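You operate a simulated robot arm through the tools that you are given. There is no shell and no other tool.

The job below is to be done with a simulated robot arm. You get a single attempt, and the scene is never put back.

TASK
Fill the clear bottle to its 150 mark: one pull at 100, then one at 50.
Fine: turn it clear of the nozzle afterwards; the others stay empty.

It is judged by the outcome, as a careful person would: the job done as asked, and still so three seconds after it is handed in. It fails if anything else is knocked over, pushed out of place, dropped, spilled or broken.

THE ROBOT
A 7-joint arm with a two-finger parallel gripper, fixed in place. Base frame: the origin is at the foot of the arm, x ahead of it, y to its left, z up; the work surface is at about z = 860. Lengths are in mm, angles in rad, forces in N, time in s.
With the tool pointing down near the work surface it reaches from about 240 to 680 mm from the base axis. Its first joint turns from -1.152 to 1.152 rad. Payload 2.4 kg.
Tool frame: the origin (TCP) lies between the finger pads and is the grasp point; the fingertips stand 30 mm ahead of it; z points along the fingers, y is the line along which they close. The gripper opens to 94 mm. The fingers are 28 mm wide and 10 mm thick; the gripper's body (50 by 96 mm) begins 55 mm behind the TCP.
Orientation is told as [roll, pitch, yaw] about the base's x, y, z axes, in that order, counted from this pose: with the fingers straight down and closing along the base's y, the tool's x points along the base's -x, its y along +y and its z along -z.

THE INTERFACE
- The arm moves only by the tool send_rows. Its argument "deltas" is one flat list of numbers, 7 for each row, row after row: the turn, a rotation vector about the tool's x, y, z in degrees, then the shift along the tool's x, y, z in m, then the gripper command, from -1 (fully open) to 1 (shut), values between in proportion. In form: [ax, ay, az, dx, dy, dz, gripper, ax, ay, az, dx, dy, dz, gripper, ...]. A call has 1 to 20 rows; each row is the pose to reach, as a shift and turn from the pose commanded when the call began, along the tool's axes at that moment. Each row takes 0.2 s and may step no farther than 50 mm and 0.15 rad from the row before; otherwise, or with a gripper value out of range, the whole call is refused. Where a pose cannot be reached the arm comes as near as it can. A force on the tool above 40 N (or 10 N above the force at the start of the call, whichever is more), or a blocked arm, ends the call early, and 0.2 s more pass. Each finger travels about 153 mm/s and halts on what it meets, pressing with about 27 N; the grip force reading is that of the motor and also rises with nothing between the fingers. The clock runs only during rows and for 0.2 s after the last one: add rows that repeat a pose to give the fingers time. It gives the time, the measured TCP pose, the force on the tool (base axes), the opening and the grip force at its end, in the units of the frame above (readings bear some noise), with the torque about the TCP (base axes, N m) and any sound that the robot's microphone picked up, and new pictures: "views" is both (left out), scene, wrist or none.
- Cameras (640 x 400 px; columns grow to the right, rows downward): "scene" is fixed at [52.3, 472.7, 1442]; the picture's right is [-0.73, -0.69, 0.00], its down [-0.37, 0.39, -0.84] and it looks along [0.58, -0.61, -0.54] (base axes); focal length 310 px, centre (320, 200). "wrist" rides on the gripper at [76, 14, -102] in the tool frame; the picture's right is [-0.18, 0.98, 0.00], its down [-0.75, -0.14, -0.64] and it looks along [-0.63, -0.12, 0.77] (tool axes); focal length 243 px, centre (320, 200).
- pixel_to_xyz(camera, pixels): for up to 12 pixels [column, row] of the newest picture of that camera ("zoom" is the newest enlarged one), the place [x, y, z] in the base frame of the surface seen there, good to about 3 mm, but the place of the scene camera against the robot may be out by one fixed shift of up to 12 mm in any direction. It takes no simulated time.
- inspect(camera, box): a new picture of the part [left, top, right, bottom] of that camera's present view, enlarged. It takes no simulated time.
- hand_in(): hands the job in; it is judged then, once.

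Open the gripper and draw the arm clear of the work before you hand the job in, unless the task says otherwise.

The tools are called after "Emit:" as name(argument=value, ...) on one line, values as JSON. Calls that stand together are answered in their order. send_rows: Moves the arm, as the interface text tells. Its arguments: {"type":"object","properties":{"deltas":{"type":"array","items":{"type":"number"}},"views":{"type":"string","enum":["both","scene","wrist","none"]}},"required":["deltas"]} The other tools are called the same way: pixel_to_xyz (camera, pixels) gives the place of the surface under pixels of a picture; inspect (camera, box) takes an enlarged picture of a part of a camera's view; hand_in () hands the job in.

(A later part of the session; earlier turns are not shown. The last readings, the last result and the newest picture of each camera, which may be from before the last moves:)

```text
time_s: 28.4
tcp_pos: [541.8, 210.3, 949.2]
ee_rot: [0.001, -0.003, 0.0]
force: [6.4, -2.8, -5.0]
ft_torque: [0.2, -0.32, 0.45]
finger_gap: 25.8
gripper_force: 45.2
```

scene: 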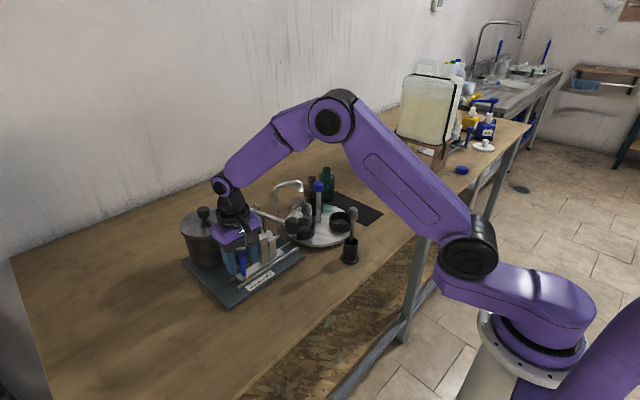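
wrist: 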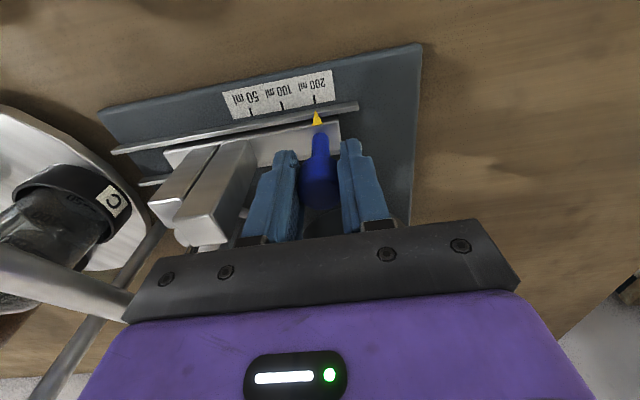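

Knob held (gap 25.8), pointer still at 200. I slide it 24 mm toward −y to the 100 mark.

Emit:
send_rows(deltas=[0, 0, 0, 0, -0.003, 0, 0.7, 0, 0, 0, 0, -0.006, 0, 0.7, 0, 0, 0, 0, -0.009, 0, 0.7, 0, 0, 0, 0, -0.012, 0, 0.7, 0, 0, 0, 0, -0.015, 0, 0.7, 0, 0, 0, 0, -0.018, 0, 0.7, 0, 0, 0, 0, -0.021, 0, 0.7, 0, 0, 0, 0, -0.024, 0, 0.7, 0, 0, 0, 0, -0.024, 0, 0.7], views="wrist")

Emit:
inspect(camera="wrist", box=[180, 50, 400, 190])

```text
time_s: 30.4
tcp_pos: [542.5, 185.9, 949.9]
ee_rot: [0.002, -0.002, 0.0]
force: [14.6, -0.7, 16.7]
ft_torque: [-0.45, 1.14, 0.18]
finger_gap: 25.9
gripper_force: 44.9
```

wrist: 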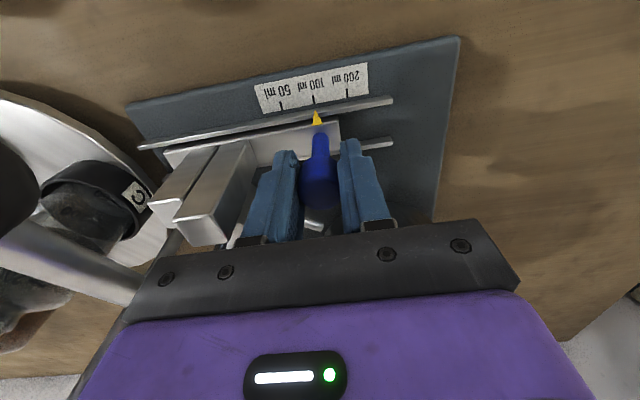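

```text
2.86 times, centred on (290, 120) of wrist
```

zoom: 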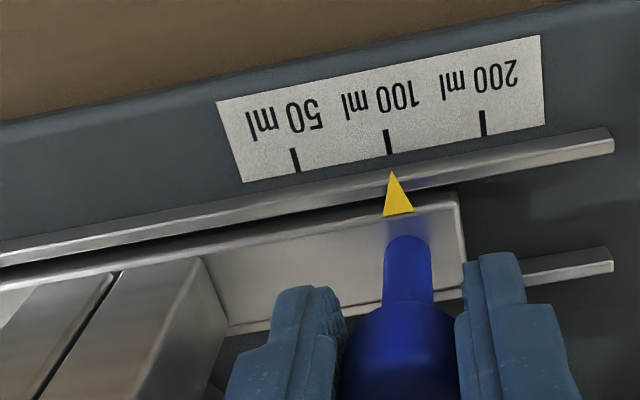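

The pointer tip (391,172 zoom) lines up with the 100 mark. I open the fingers and rise straight up.

Emit:
send_rows(deltas=[0, 0, 0, 0, -0.024, 0, 0.3, 0, 0, 0, 0, 0, 0, 0.0], views="none")

```text
time_s: 31.0
tcp_pos: [540.9, 186.9, 947.0]
ee_rot: [-0.001, 0.002, -0.001]
force: [1.0, 0.4, 0.6]
ft_torque: [0.01, 0.0, -0.02]
finger_gap: 47.0
gripper_force: 0.2
```

I mistakenly sent a −24 mm row in that call, so the slider may have shifted; I check it before anything else.

Emit:
inspect(camera="wrist", box=[120, 40, 400, 220])

Emit:
inspect(camera="scene", box=[170, 170, 350, 304])

```text
2.22 times, centred on (260, 130) of wrist
```

zoom: 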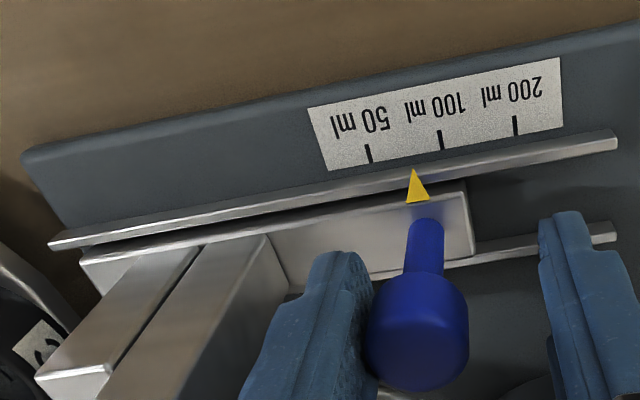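

```text
2.99 times, centred on (260, 237) of scene
```

zoom: 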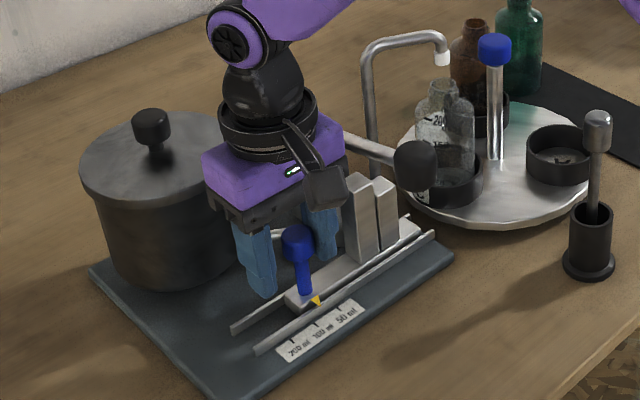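

The slider was dragged about 10 mm past 100 toward 50; nothing else was touched. I centre the open fingers on the knob (−9.5 mm), grip, and bring it back to the 100 position.

Emit:
send_rows(deltas=[0, 0, 0, 0, -0.005, 0, 0, 0, 0, 0, 0, -0.0095, 0, 0, 0, 0, 0, 0, -0.0095, 0, 0.4, 0, 0, 0, 0, -0.0095, 0, 0.7, 0, 0, 0, 0, -0.0095, 0, 0.7], views="wrist")

Emit:
inspect(camera="wrist", box=[180, 50, 400, 190])

```text
time_s: 32.2
tcp_pos: [541.9, 177.2, 948.1]
ee_rot: [0.001, -0.001, -0.001]
force: [4.7, 0.4, -4.4]
ft_torque: [-0.01, -0.77, 0.28]
finger_gap: 25.9
gripper_force: 44.9
```

wrist: 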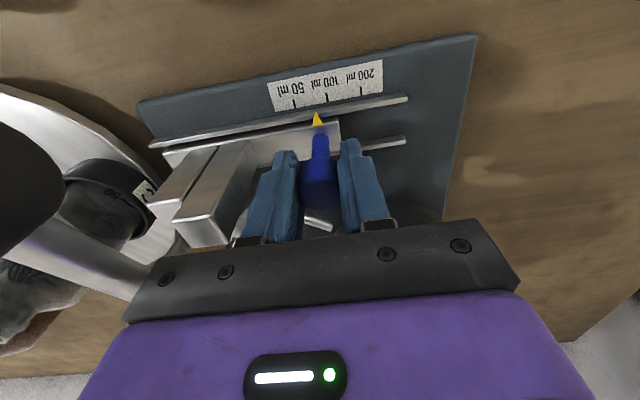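

```text
2.86 times, centred on (290, 120) of wrist
```

zoom: 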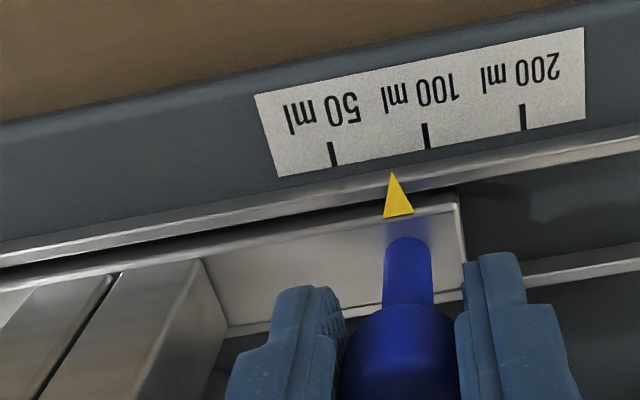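

Held again, pointer between 50 and 100. I slide +9.5 mm back to the 100 mark, keeping the grip closed.

Emit:
send_rows(deltas=[0, 0, 0, 0, 0.003, 0, 0.7, 0, 0, 0, 0, 0.006, 0, 0.7, 0, 0, 0, 0, 0.0095, 0, 0.7, 0, 0, 0, 0, 0.0095, 0, 0.7], views="wrist")

Emit:
inspect(camera="wrist", box=[180, 50, 400, 190])

```text
time_s: 33.2
tcp_pos: [541.8, 187.5, 947.7]
ee_rot: [0.002, 0.0, -0.001]
force: [6.4, -0.8, 2.3]
ft_torque: [-0.23, -0.51, 0.03]
finger_gap: 25.7
gripper_force: 45.1
```

wrist: 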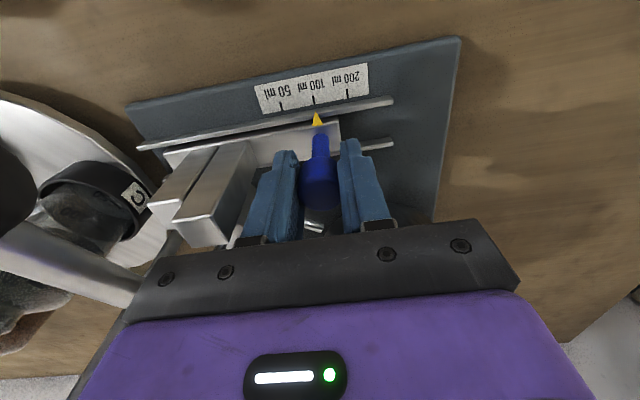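

```text
2.86 times, centred on (290, 120) of wrist
```

zoom: 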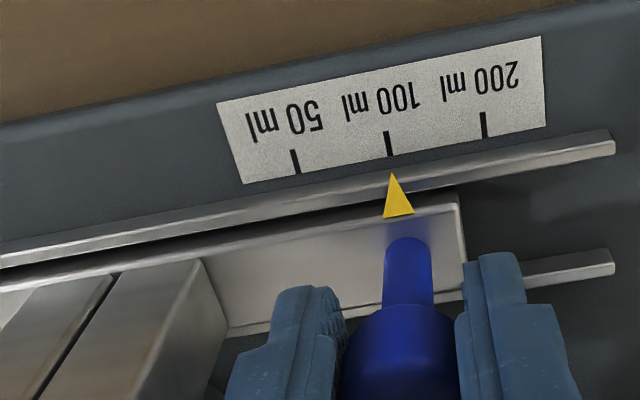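

The pointer is back on the 100 mark. Now I open in place (no shift) and then rise straight up 180 mm.

Emit:
send_rows(deltas=[0, 0, 0, 0, 0, 0, 0.3, 0, 0, 0, 0, 0, 0, 0.0, 0, 0, 0, 0, 0, 0, 0.0, 0, 0, 0, 0, 0, -0.02, 0.0, 0, 0, 0, 0, 0, -0.06, 0.0, 0, 0, 0, 0, 0, -0.1, 0.0, 0, 0, 0, 0, 0, -0.14, 0.0, 0, 0, 0, 0, 0, -0.18, 0.0, 0, 0, 0, 0, 0, -0.18, 0.0], views="both")

Emit:
inspect(camera="wrist", box=[130, 20, 390, 180])

Emit:
inspect(camera="scene", box=[220, 195, 320, 300])

```text
time_s: 35.2
tcp_pos: [541.8, 184.5, 1131.4]
ee_rot: [0.0, 0.0, 0.001]
force: [-0.7, 0.5, 0.1]
ft_torque: [0.03, 0.0, 0.01]
finger_gap: 46.7
gripper_force: 0.0
```

scene: 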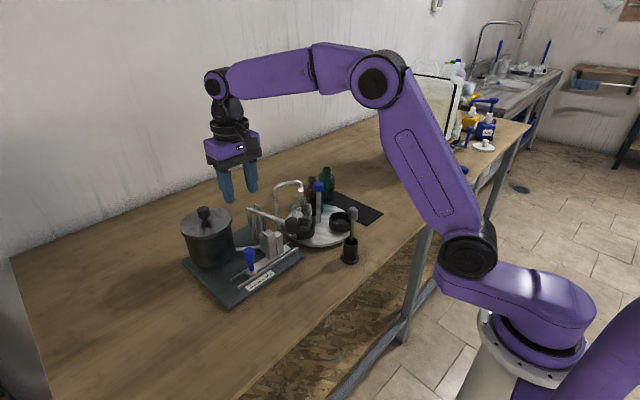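
wrist: 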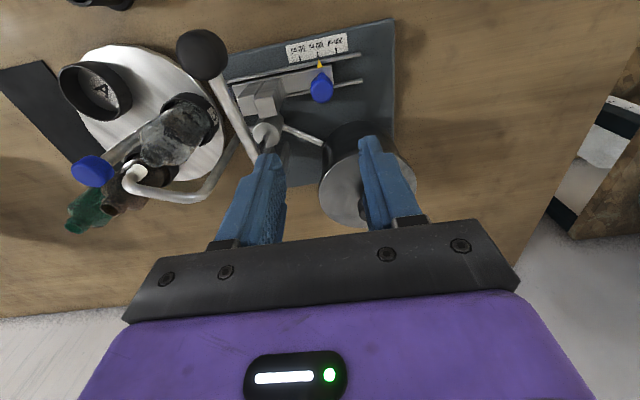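

```text
2.46 times, centred on (260, 100) of wrist
```

zoom: 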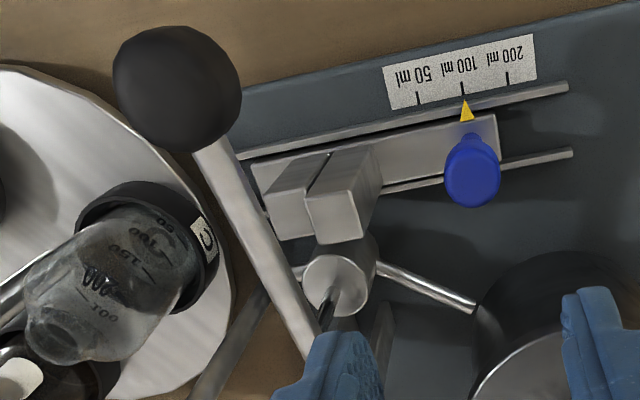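

```text
3.81 times, centred on (270, 248) of scene
```

zoom: 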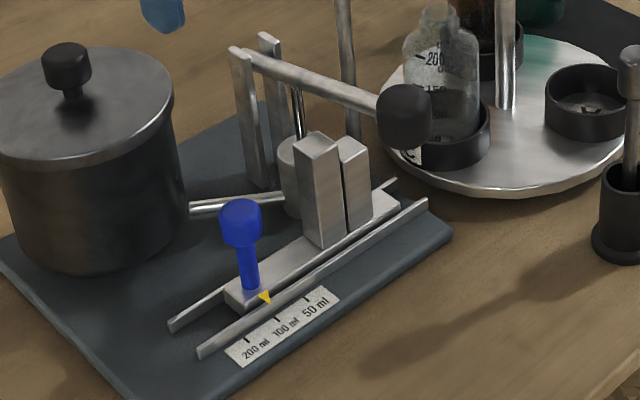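

The pointer sits on 100 and the shorter block is now below the lever. Next I measure the lever ball (wrist 202,54).

Emit:
pixel_to_xyz(camera="wrist", pixels=[[202, 54], [180, 54], [224, 54], [202, 33], [202, 76], [215, 70], [230, 110], [245, 145], [205, 65], [258, 100], [270, 100]])

Emit:
send_rows(deltas=[0, 0, 0, 0.032, -0.04, 0.0, -0.5, 0, 0, 0, 0.064, -0.083, 0.0, -0.5, 0, 0, 0, 0.064, -0.083, 0.0, -0.5], views="both")

```text
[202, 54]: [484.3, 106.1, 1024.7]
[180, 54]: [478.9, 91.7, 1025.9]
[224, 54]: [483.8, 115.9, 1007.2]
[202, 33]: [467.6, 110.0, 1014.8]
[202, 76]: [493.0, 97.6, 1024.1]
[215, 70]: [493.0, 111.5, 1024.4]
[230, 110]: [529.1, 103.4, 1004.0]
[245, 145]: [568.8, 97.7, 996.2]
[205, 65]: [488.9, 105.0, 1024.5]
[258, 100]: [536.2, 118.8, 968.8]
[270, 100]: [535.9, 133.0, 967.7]
```

```text
refused: row 1 steps farther than a row can; nothing moved
```

The handle top is ≈(483,103,1025) and nearly flat. The step was too large; I resend the same move in smaller steps to stand above the handle.

Emit:
send_rows(deltas=[0, 0, 0, 0.02, -0.027, 0.0, -0.5, 0, 0, 0, 0.04, -0.055, 0.0, -0.5, 0, 0, 0, 0.06, -0.083, 0.0, -0.5, 0, 0, 0, 0.06, -0.083, 0.0, -0.5], views="both")

Emit:
inspect(camera="wrist", box=[250, 60, 400, 220])

```text
time_s: 36.2
tcp_pos: [480.7, 103.3, 1127.7]
ee_rot: [0.0, 0.0, 0.0]
force: [-0.1, -0.1, 0.1]
ft_torque: [-0.01, 0.03, -0.03]
finger_gap: 70.5
gripper_force: 0.0
```

scene: 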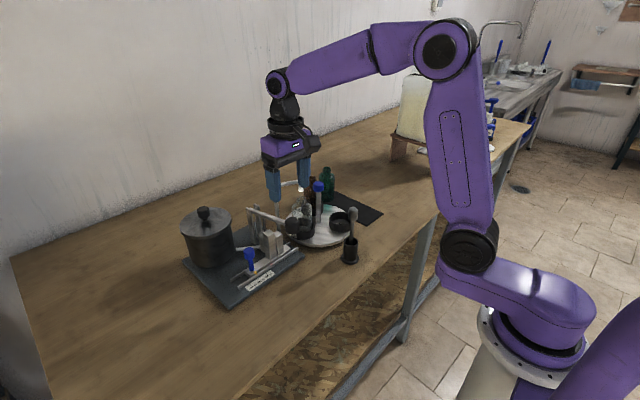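
wrist: 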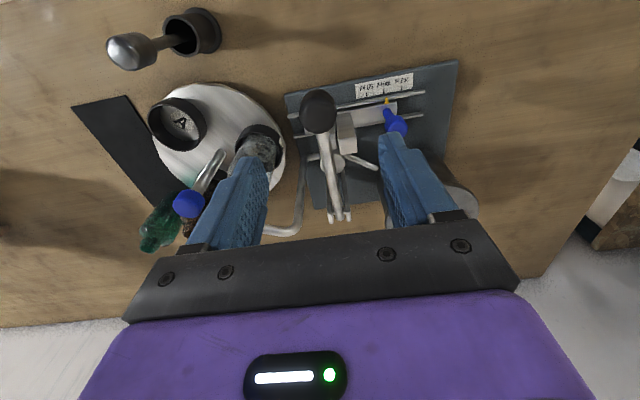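

```text
2.50 times, centred on (325, 140) of wrist
```

zoom: 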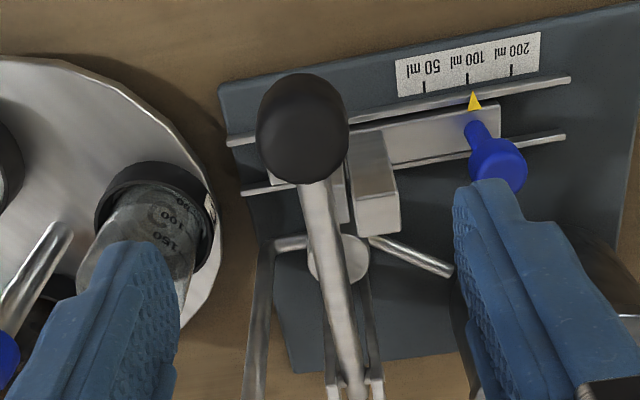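

The shorter block is directly below the lever arm. I measure the handle's edges in this view.

Emit:
pixel_to_xyz(camera="zoom", pixels=[[302, 130], [262, 135], [344, 135], [302, 80], [302, 178], [280, 130], [325, 130], [318, 200], [335, 280], [303, 110], [303, 155], [350, 380]])

```text
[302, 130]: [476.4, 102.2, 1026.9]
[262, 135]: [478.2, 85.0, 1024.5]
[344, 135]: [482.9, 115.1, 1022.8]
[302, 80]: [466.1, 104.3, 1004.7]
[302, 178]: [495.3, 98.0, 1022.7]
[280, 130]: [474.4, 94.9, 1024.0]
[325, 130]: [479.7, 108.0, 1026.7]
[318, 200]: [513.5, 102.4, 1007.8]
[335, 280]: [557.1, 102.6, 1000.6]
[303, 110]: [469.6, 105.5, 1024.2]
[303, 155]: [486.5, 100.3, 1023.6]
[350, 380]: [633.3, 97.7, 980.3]
```

The handle centre is ≈(481,100.5), top z≈1026. I will push it down from above with closed fingers (its path is nearly vertical): first close and lower to just above it (fingertips z≈1032).

Emit:
send_rows(deltas=[0, 0, 0, 0.0, -0.0025, 0.02, 1, 0, 0, 0, 0.0, -0.0025, 0.04, 1, 0, 0, 0, 0.0, -0.0025, 0.058, 1, 0, 0, 0, 0.0, -0.0025, 0.066, 1, 0, 0, 0, 0.0, -0.0025, 0.066, 1], views="both")

Emit:
inspect(camera="scene", box=[220, 150, 350, 260])

```text
time_s: 37.4
tcp_pos: [481.7, 101.6, 1062.1]
ee_rot: [0.001, 0.0, 0.0]
force: [0.5, -0.4, 0.0]
ft_torque: [-0.03, 0.02, 0.01]
finger_gap: 0.0
gripper_force: 27.2
```

scene: 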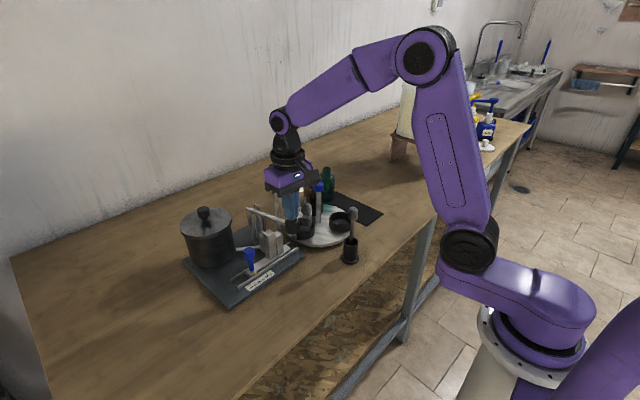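
wrist: 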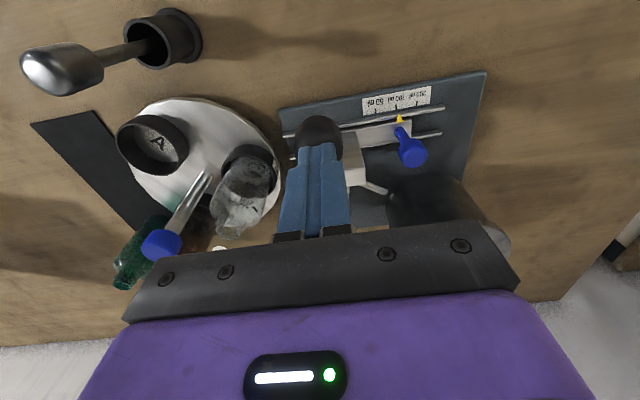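

```text
3.64 times, centred on (285, 205) of scene
```

zoom: 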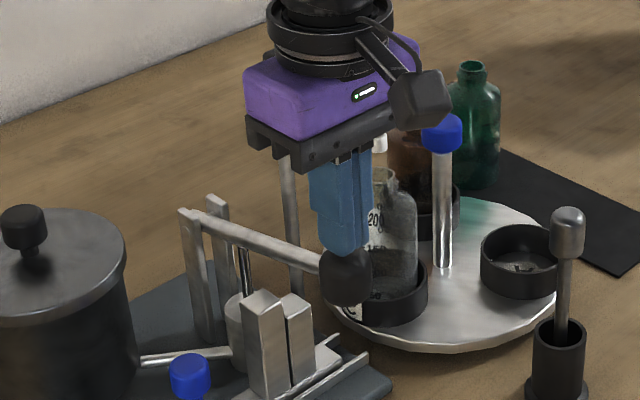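

The closed fingertips stand just above the handle. I now make one smooth pull down, 4 mm per row, expecting the stop after roughly 55–65 mm.

Emit:
send_rows(deltas=[0, 0, 0, 0, 0, 0.004, 1, 0, 0, 0, 0, 0, 0.008, 1, 0, 0, 0, 0, 0, 0.012, 1, 0, 0, 0, 0, 0, 0.016, 1, 0, 0, 0, 0, 0, 0.02, 1, 0, 0, 0, 0, 0, 0.024, 1, 0, 0, 0, 0, 0, 0.028, 1, 0, 0, 0, 0, 0, 0.032, 1, 0, 0, 0, 0, 0, 0.036, 1, 0, 0, 0, 0, 0, 0.04, 1, 0, 0, 0, 0, 0, 0.044, 1, 0, 0, 0, 0, 0, 0.048, 1, 0, 0, 0, 0, 0, 0.052, 1, 0, 0, 0, 0, 0, 0.056, 1, 0, 0, 0, 0, 0, 0.06, 1, 0, 0, 0, 0, 0, 0.064, 1, 0, 0, 0, 0, 0, 0.068, 1, 0, 0, 0, 0, 0, 0.072, 1, 0, 0, 0, 0, 0, 0.076, 1, 0, 0, 0, 0, 0, 0.08, 1], views="both")

Emit:
inspect(camera="scene", box=[220, 150, 350, 260])

```text
time_s: 41.2
tcp_pos: [482.0, 100.8, 996.4]
ee_rot: [0.0, -0.004, -0.001]
force: [-4.1, -1.0, 11.3]
ft_torque: [-0.02, 0.14, -0.02]
finger_gap: 0.0
gripper_force: 27.0
stopped in row 18: the force on the tool passed its limit at 51 N (the readings are from after the stop); the commanded pose is now the measured one
```

scene: 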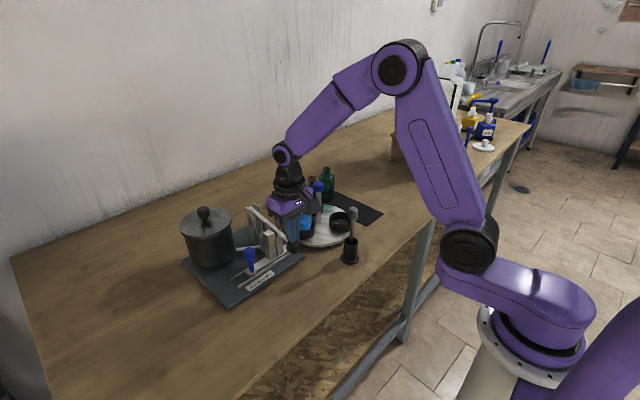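
wrist: 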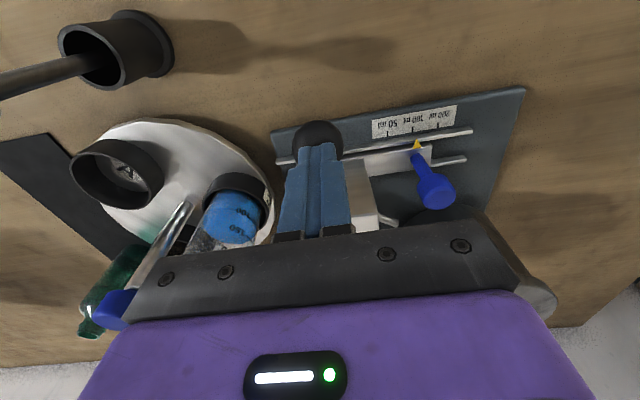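

```text
3.64 times, centred on (285, 205) of scene
```

zoom: 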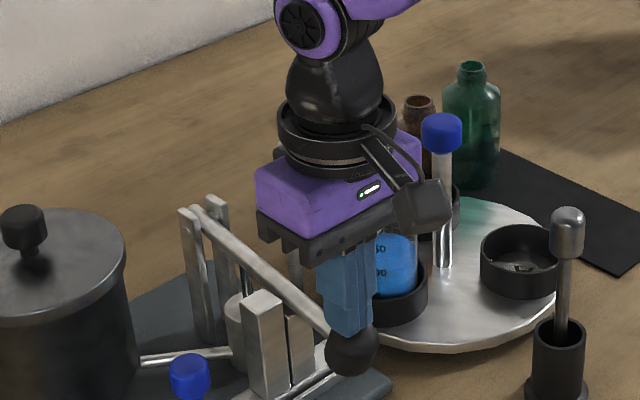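

The handle reached the stop (force spike at 51 N after ~60 mm) and blue liquid is in the clear bottle. I enlarge the bottle to read the level.

Emit:
inspect(camera="wrist", box=[180, 150, 290, 250])

Emit:
inspect(camera="scene", box=[280, 180, 345, 245])

```text
4.00 times, centred on (235, 200) of wrist
```

zoom: 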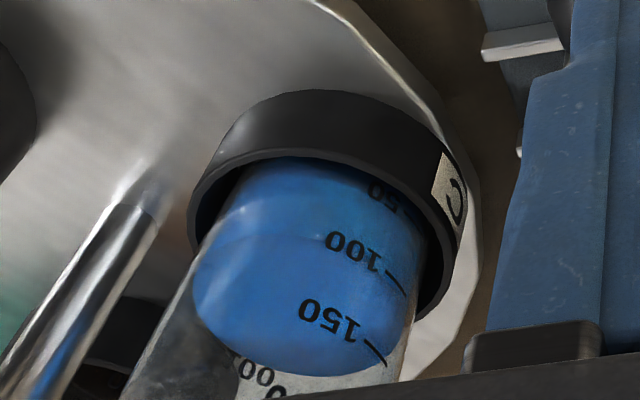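

```text
6.15 times, centred on (312, 212) of scene
```

zoom: 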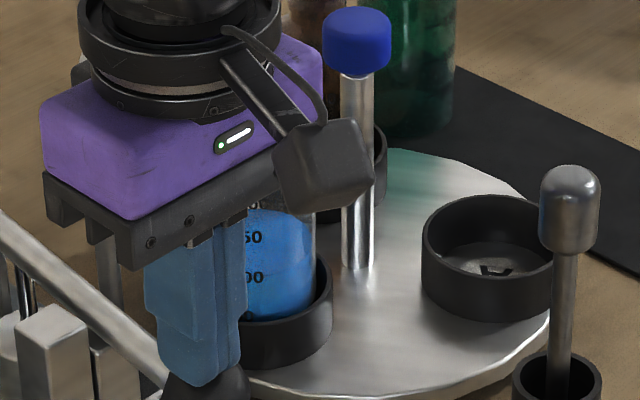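

The level's near edge seems around the 100 label, but the gripper hides part of it. I let the lever rise slowly, following it up, and then lift off to see clearly.

Emit:
send_rows(deltas=[0, 0, 0, 0, 0, -0.005, 1, 0, 0, 0, 0, 0, -0.01, 1, 0, 0, 0, 0, 0, -0.015, 1, 0, 0, 0, 0, 0, -0.02, 1, 0, 0, 0, 0, 0, -0.025, 1, 0, 0, 0, 0, 0, -0.03, 1, 0, 0, 0, 0, 0, -0.035, 1, 0, 0, 0, 0, 0, -0.04, 1, 0, 0, 0, 0, 0, -0.045, 1, 0, 0, 0, 0, 0, -0.05, 1, 0, 0, 0, 0, 0, -0.055, 1, 0, 0, 0, 0, 0, -0.06, 1, 0, 0, 0, 0, 0, -0.065, 1, 0, 0, 0, 0, 0, -0.07, 1, 0, 0, 0, 0, 0, -0.09, 1, 0, 0, 0, 0, 0, -0.13, 1, 0, 0, 0, 0, 0, -0.13, 1], views="both")

Emit:
inspect(camera="scene", box=[275, 170, 345, 250])

Emit:
inspect(camera="wrist", box=[150, 60, 420, 250])

```text
time_s: 44.8
tcp_pos: [481.4, 98.8, 1126.4]
ee_rot: [0.002, -0.003, 0.0]
force: [-0.1, -0.4, -0.2]
ft_torque: [-0.02, 0.01, 0.0]
finger_gap: 0.1
gripper_force: 26.9
```

scene: 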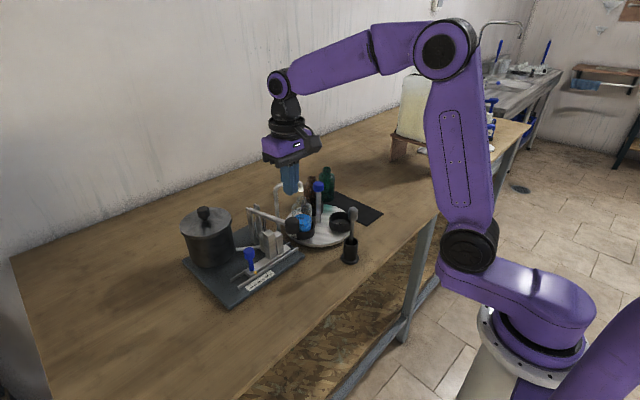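
wrist: 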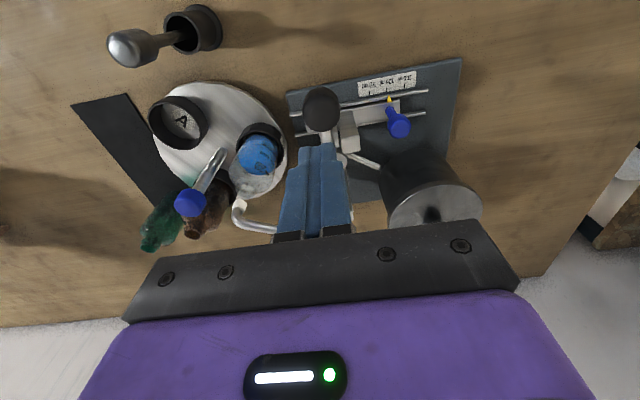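

```text
5.00 times, centred on (310, 210) of scene
```

zoom: 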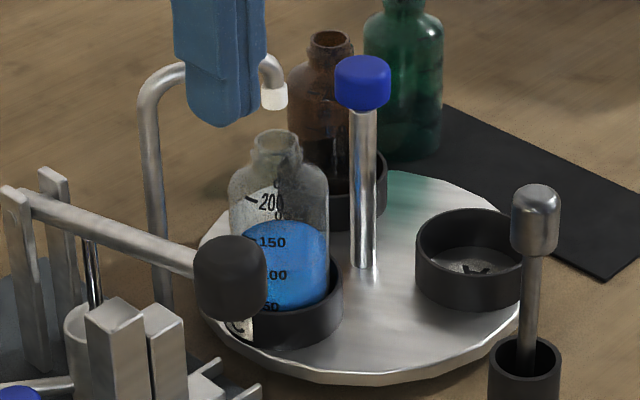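

```text
2.11 times, centred on (285, 155) of wrist
```

zoom: 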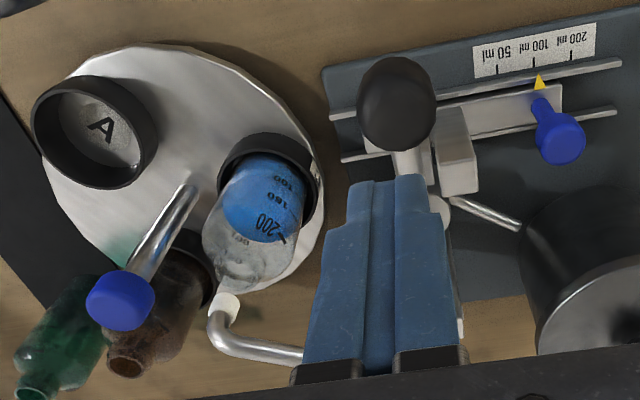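

The liquid surface's near edge sits at the 100 label and the lever is fully back up. Next I go above the slider knob (now at ≈(542,187)) and lower, open 47 mm.

Emit:
send_rows(deltas=[0, 0, 0, -0.015, 0.022, 0, 0.4, 0, 0, 0, -0.03, 0.044, 0, 0, 0, 0, 0, -0.045, 0.066, 0, 0, 0, 0, 0, -0.0605, 0.088, 0, 0, 0, 0, 0, -0.0605, 0.088, 0.03, 0, 0, 0, 0, -0.0605, 0.088, 0.07, 0, 0, 0, 0, -0.0605, 0.088, 0.105, 0, 0, 0, 0, -0.0605, 0.088, 0.135, 0, 0, 0, 0, -0.0605, 0.088, 0.16, 0, 0, 0, 0, -0.0605, 0.088, 0.177, 0, 0, 0, 0, -0.0605, 0.088, 0.177, 0], views="both")

```text
time_s: 47.2
tcp_pos: [542.7, 187.7, 947.4]
ee_rot: [0.0, -0.004, -0.001]
force: [0.6, 0.2, -0.5]
ft_torque: [-0.01, -0.02, -0.01]
finger_gap: 47.1
gripper_force: 0.0
```

scene: 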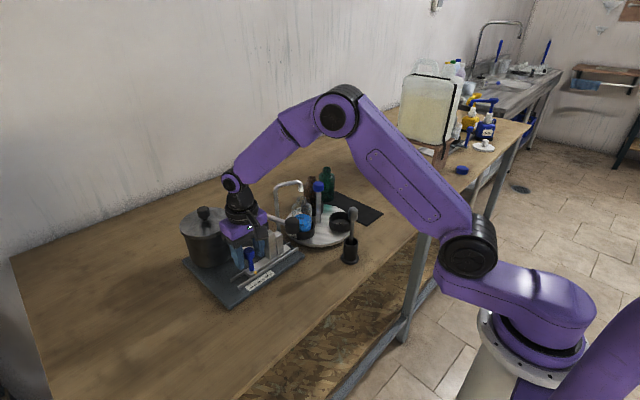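
wrist: 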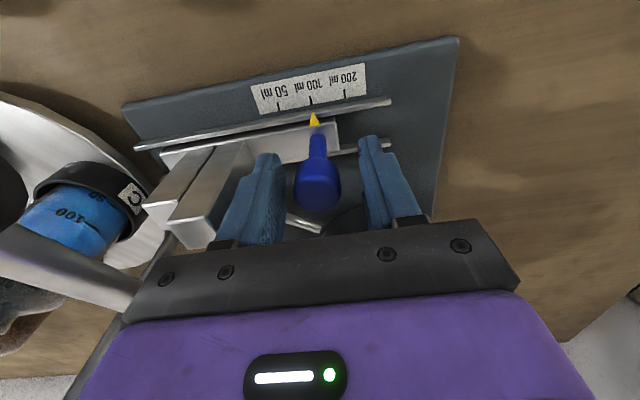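

The knob (317,180) is between the fingers. I close on it, then slide 24 mm toward −y to the 50 mark, slowly.

Emit:
send_rows(deltas=[0, 0, 0, 0, 0, 0, 0.4, 0, 0, 0, 0, 0, 0, 0.7, 0, 0, 0, 0, 0, 0, 0.7, 0, 0, 0, 0, -0.003, 0, 0.7, 0, 0, 0, 0, -0.006, 0, 0.7, 0, 0, 0, 0, -0.009, 0, 0.7, 0, 0, 0, 0, -0.012, 0, 0.7, 0, 0, 0, 0, -0.015, 0, 0.7, 0, 0, 0, 0, -0.018, 0, 0.7, 0, 0, 0, 0, -0.021, 0, 0.7, 0, 0, 0, 0, -0.024, 0, 0.7, 0, 0, 0, 0, -0.024, 0, 0.7], views="wrist")

Emit:
inspect(camera="wrist", box=[180, 50, 400, 190])

```text
time_s: 49.8
tcp_pos: [543.3, 165.4, 948.4]
ee_rot: [-0.002, 0.003, 0.0]
force: [-2.6, -2.0, -30.5]
ft_torque: [0.4, -0.4, -0.08]
finger_gap: 25.8
gripper_force: 45.5
```

wrist: 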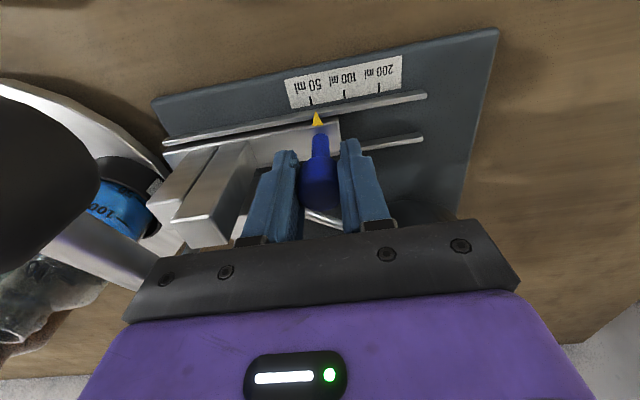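

```text
2.86 times, centred on (290, 120) of wrist
```

zoom: 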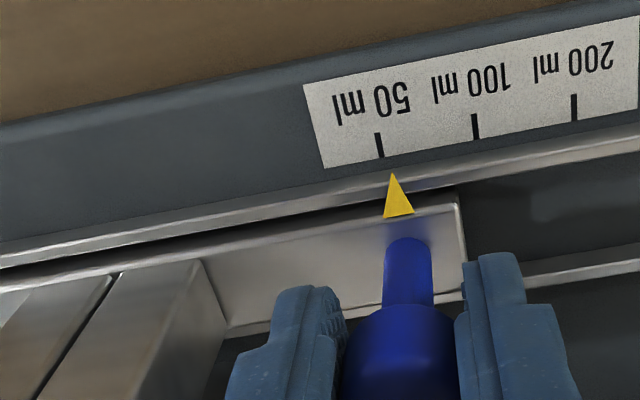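

The pointer is about 2.2 mm short of the 50 mark, with a −30 N vertical strain. I trim −2.2 mm in y and lower 1 mm to relieve it.

Emit:
send_rows(deltas=[0, 0, 0, 0, -0.001, 0.0005, 0.7, 0, 0, 0, 0, -0.0022, 0.001, 0.7, 0, 0, 0, 0, -0.0022, 0.001, 0.7], views="wrist")

Emit:
inspect(camera="wrist", box=[180, 50, 400, 190])

```text
time_s: 50.6
tcp_pos: [542.6, 163.3, 947.7]
ee_rot: [0.0, -0.001, 0.001]
force: [-2.9, -1.2, -21.2]
ft_torque: [0.34, 1.21, 0.08]
finger_gap: 25.8
gripper_force: 44.5
```

wrist: 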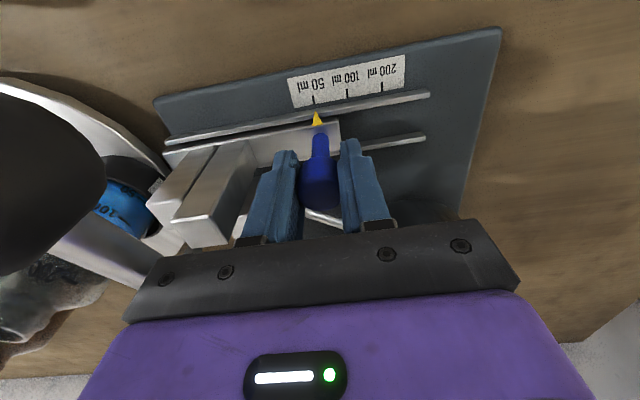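

```text
2.86 times, centred on (290, 120) of wrist
```

zoom: 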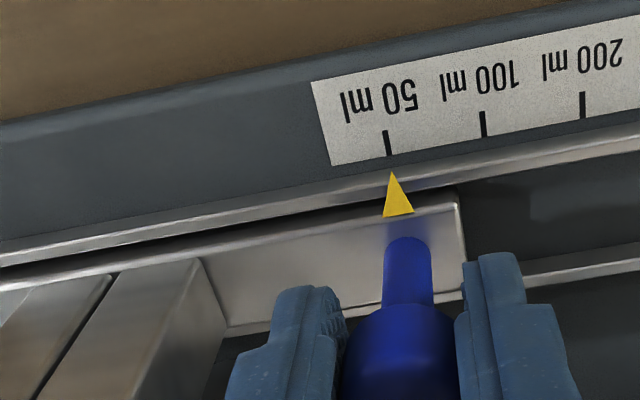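

The pointer now lines up with 50. I open in place and rise straight up.

Emit:
send_rows(deltas=[0, 0, 0, 0, 0, 0, 0.35, 0, 0, 0, 0, 0, 0, 0.05, 0, 0, 0, 0, 0, 0, 0.05, 0, 0, 0, 0, 0, -0.02, 0.05, 0, 0, 0, 0, 0, -0.06, 0.05, 0, 0, 0, 0, 0, -0.1, 0.05, 0, 0, 0, 0, 0, -0.14, 0.05, 0, 0, 0, 0, 0, -0.18, 0.05, 0, 0, 0, 0, 0, -0.18, 0.05], views="both")

Emit:
inspect(camera="wrist", box=[130, 20, 390, 180])

Emit:
inspect(camera="scene", box=[220, 170, 340, 300])

```text
time_s: 52.6
tcp_pos: [542.0, 162.3, 1128.7]
ee_rot: [0.0, -0.004, 0.0]
force: [-0.7, -0.1, -0.4]
ft_torque: [0.0, -0.02, 0.0]
finger_gap: 44.8
gripper_force: 0.0
```

scene: 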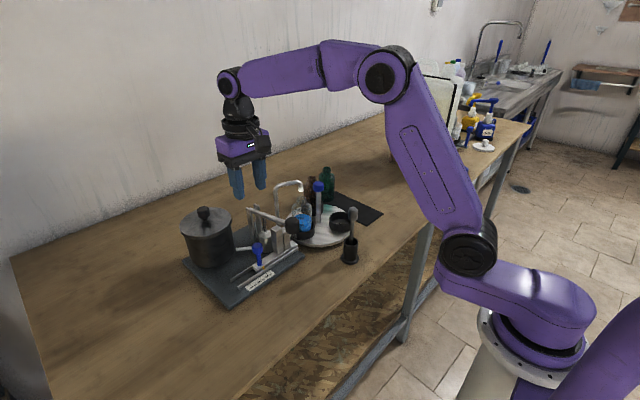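
wrist: 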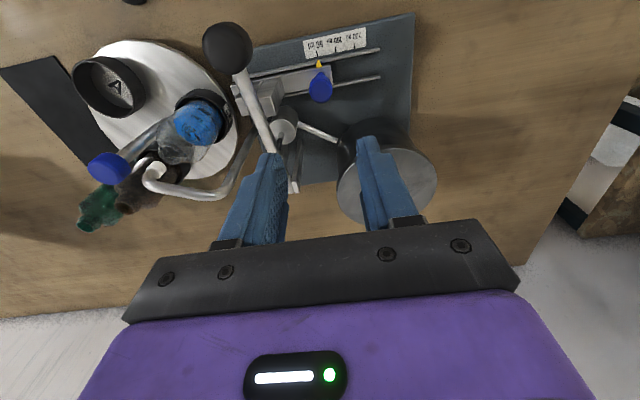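

```text
2.46 times, centred on (260, 100) of wrist
```

zoom: 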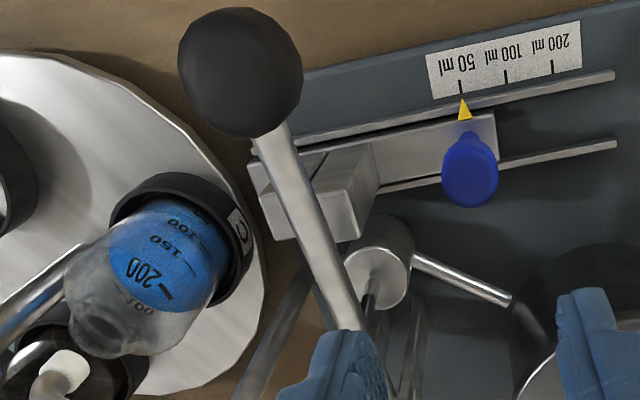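

```text
3.08 times, centred on (280, 235) of scene
```

zoom: 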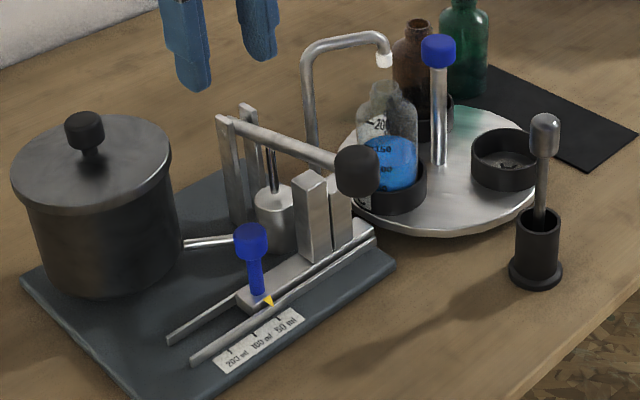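

The slider is at 50, the taller block is below the lever, and the lever is up. I return above the handle with closed fingers and lower to just over it.

Emit:
send_rows(deltas=[0, 0, 0, 0.0205, -0.0205, 0, 0.5, 0, 0, 0, 0.041, -0.041, 0, 1, 0, 0, 0, 0.061, -0.0615, 0, 1, 0, 0, 0, 0.061, -0.0615, 0.02, 1, 0, 0, 0, 0.061, -0.0615, 0.04, 1, 0, 0, 0, 0.061, -0.0615, 0.058, 1, 0, 0, 0, 0.061, -0.0615, 0.066, 1, 0, 0, 0, 0.061, -0.0615, 0.066, 1], views="both")

Emit:
inspect(camera="wrist", box=[180, 60, 440, 240])

```text
time_s: 54.4
tcp_pos: [480.6, 100.4, 1060.5]
ee_rot: [0.0, -0.003, 0.0]
force: [-1.0, 0.3, 0.0]
ft_torque: [0.0, 0.0, 0.02]
finger_gap: 0.0
gripper_force: 27.0
```

scene: 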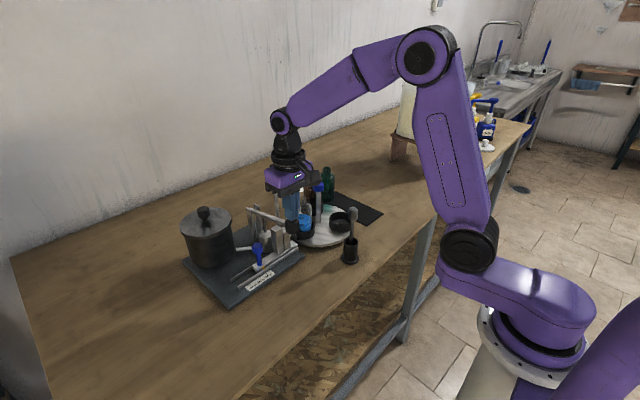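
wrist: 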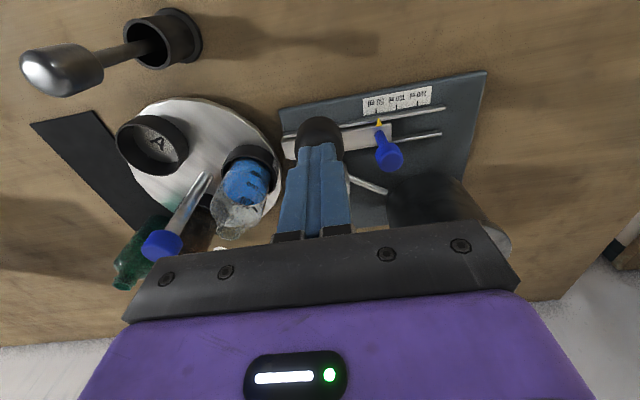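

```text
2.22 times, centred on (310, 150) of wrist
```

zoom: 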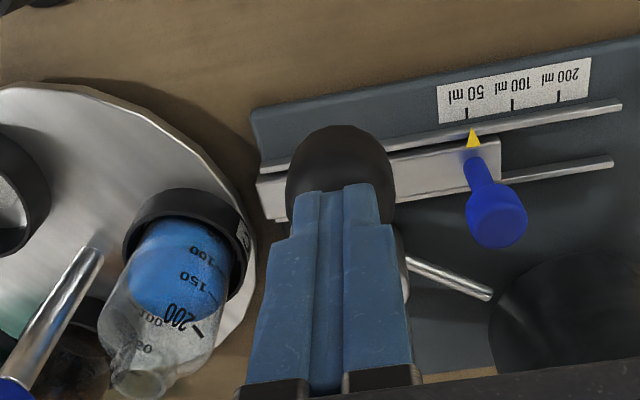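

Everything is in line, pointer on 50. I make the second single pull, 4 mm per row, expecting the stop after about 30–35 mm.

Emit:
send_rows(deltas=[0, 0, 0, 0, 0, 0.004, 1, 0, 0, 0, 0, 0, 0.008, 1, 0, 0, 0, 0, 0, 0.012, 1, 0, 0, 0, 0, 0, 0.016, 1, 0, 0, 0, 0, 0, 0.02, 1, 0, 0, 0, 0, 0, 0.024, 1, 0, 0, 0, 0, 0, 0.028, 1, 0, 0, 0, 0, 0, 0.032, 1, 0, 0, 0, 0, 0, 0.036, 1, 0, 0, 0, 0, 0, 0.04, 1, 0, 0, 0, 0, 0, 0.044, 1, 0, 0, 0, 0, 0, 0.048, 1], views="both")

Emit:
inspect(camera="wrist", box=[180, 60, 440, 240])

Emit:
inspect(camera="scene", box=[220, 150, 350, 260])

```text
time_s: 56.8
tcp_pos: [481.9, 100.8, 1022.4]
ee_rot: [-0.001, -0.007, 0.0]
force: [-6.2, -0.4, 11.7]
ft_torque: [-0.07, 0.21, -0.01]
finger_gap: 0.0
gripper_force: 26.8
stopped in row 12: the force on the tool passed its limit at 49 N (the readings are from after the stop); the commanded pose is now the measured one
```

scene: 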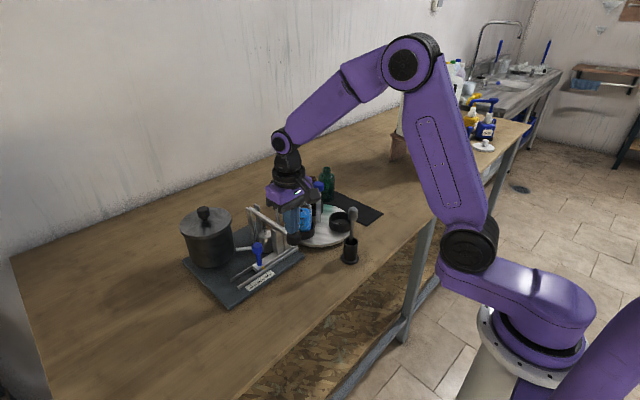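
wrist: 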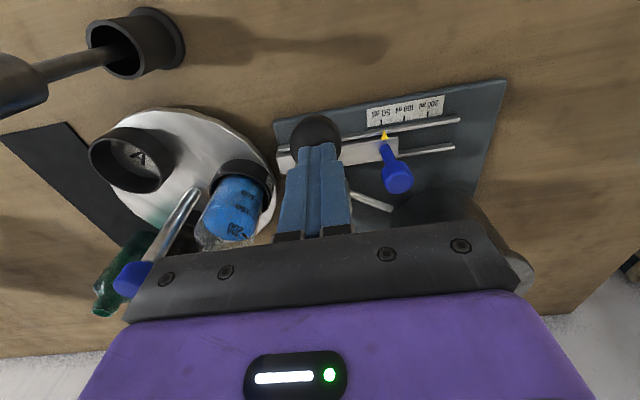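

```text
2.22 times, centred on (310, 150) of wrist
```

zoom: 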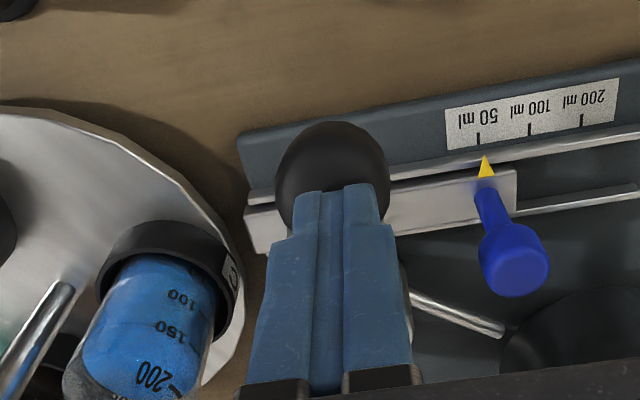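

```text
3.64 times, centred on (285, 205) of scene
```

zoom: 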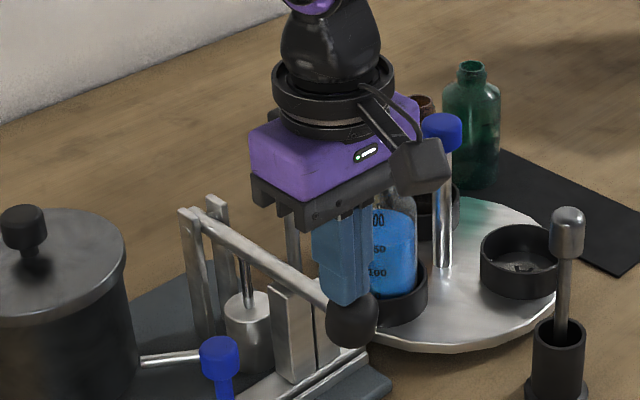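

The second stop was reached (49 N at TCP z≈1022) and the level has risen. I let the lever return slowly and lift off.

Emit:
send_rows(deltas=[0, 0, 0, 0, 0, -0.005, 1, 0, 0, 0, 0, 0, -0.01, 1, 0, 0, 0, 0, 0, -0.015, 1, 0, 0, 0, 0, 0, -0.02, 1, 0, 0, 0, 0, 0, -0.025, 1, 0, 0, 0, 0, 0, -0.03, 1, 0, 0, 0, 0, 0, -0.035, 1, 0, 0, 0, 0, 0, -0.04, 1, 0, 0, 0, 0, 0, -0.045, 1, 0, 0, 0, 0, 0, -0.06, 1, 0, 0, 0, 0, 0, -0.09, 1, 0, 0, 0, 0, 0, -0.108, 1, 0, 0, 0, 0, 0, -0.108, 1], views="both")

Emit:
inspect(camera="scene", box=[275, 170, 345, 250])

Emit:
inspect(camera="wrist", box=[150, 60, 420, 250])

```text
time_s: 59.6
tcp_pos: [482.1, 101.8, 1128.7]
ee_rot: [0.003, -0.007, -0.001]
force: [-0.1, -0.4, -0.4]
ft_torque: [0.0, 0.01, 0.02]
finger_gap: 0.0
gripper_force: 27.5
```

scene: 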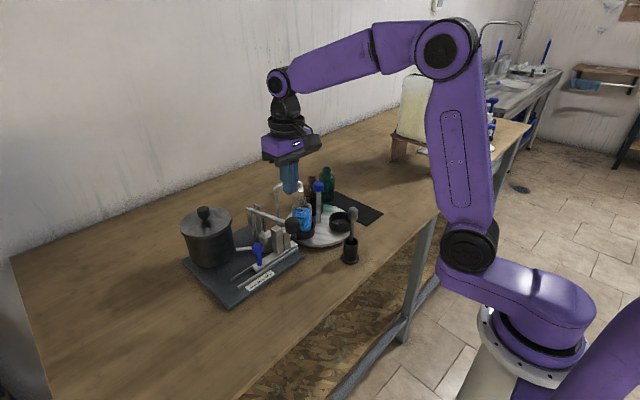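
wrist: 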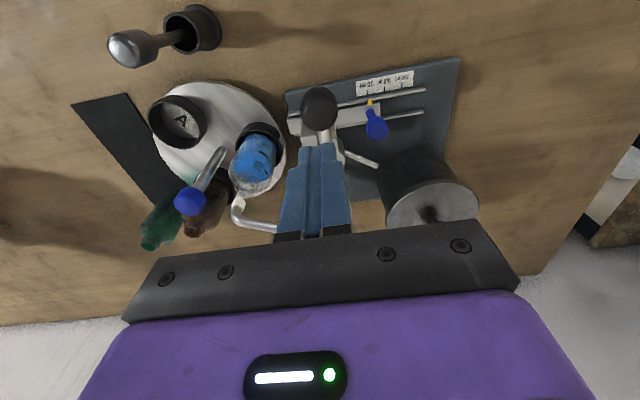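

```text
5.00 times, centred on (310, 210) of scene
```

zoom: 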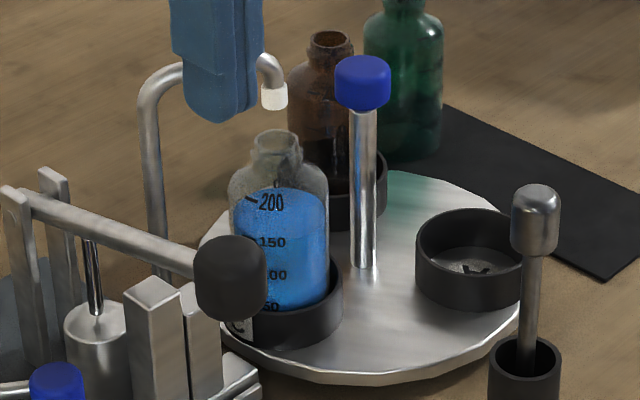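

```text
2.11 times, centred on (285, 155) of wrist
```

zoom: 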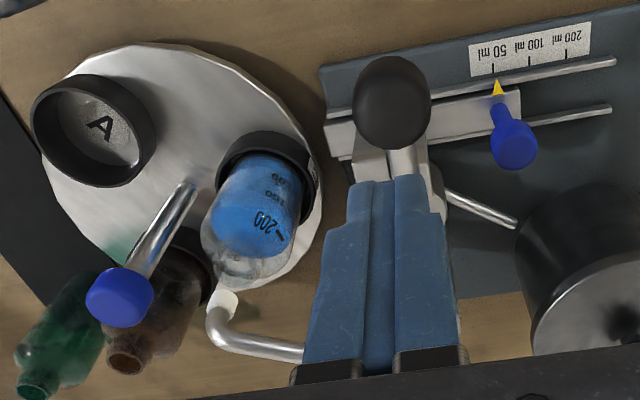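

The level rose by one 50 ml step and its near edge now sits at the 150 label; the lever is back up. Now I go back above the turntable post (564.5,-75) at yaw +90° with the gripper at 47 mm.

Emit:
send_rows(deltas=[0, 0, -7.5, -0.007, -0.0147, 0, 0.3, 0, 0, -15, -0.0138, -0.0295, 0, 0, 0, 0, -22.5, -0.0206, -0.0442, 0, 0, 0, 0, -30, -0.0275, -0.0589, 0, 0, 0, 0, -37.5, -0.0344, -0.0737, 0, 0, 0, 0, -45, -0.0413, -0.0884, 0, 0, 0, 0, -52.5, -0.0481, -0.1031, 0, 0, 0, 0, -60, -0.055, -0.1179, 0, 0, 0, 0, -67.5, -0.0619, -0.1326, 0, 0, 0, 0, -75, -0.0688, -0.1473, 0, 0, 0, 0, -82.5, -0.0756, -0.1621, 0, 0, 0, 0, -90, -0.0825, -0.1768, 0, 0, 0, 0, -90, -0.0825, -0.1768, 0, 0], views="both")

Emit:
inspect(camera="wrist", box=[210, 0, 430, 240])

Emit:
inspect(camera="scene", box=[275, 170, 345, 250])

```text
time_s: 62.4
tcp_pos: [565.0, -75.5, 1128.3]
ee_rot: [-0.006, -0.003, 1.573]
force: [0.4, 0.0, 0.3]
ft_torque: [-0.03, -0.02, 0.01]
finger_gap: 46.9
gripper_force: 0.1
```

scene: 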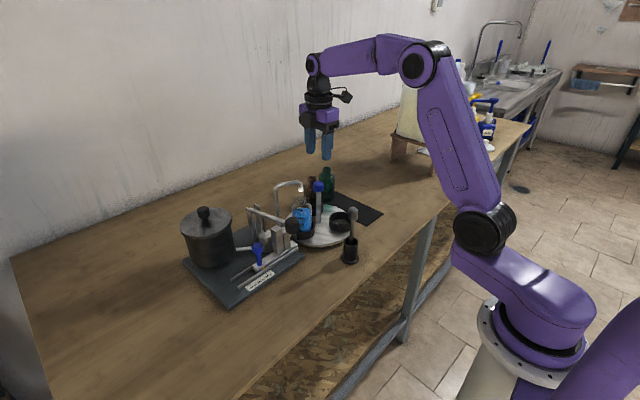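
wrist: 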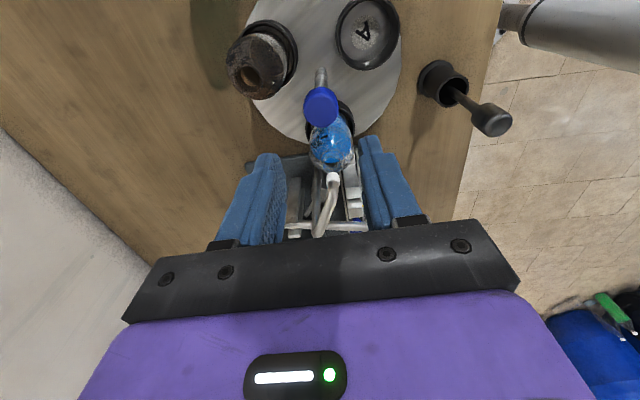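

```text
1.67 times, centred on (320, 120) of wrist
```

zoom: 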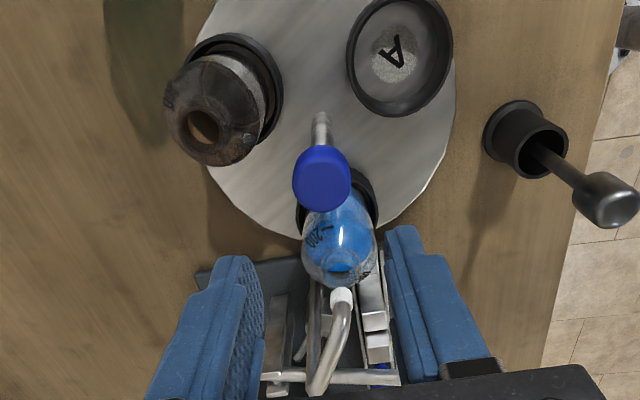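

```text
5.00 times, centred on (310, 210) of scene
```

zoom: 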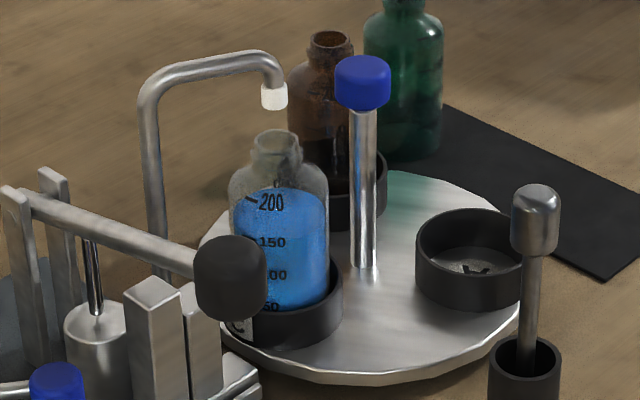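

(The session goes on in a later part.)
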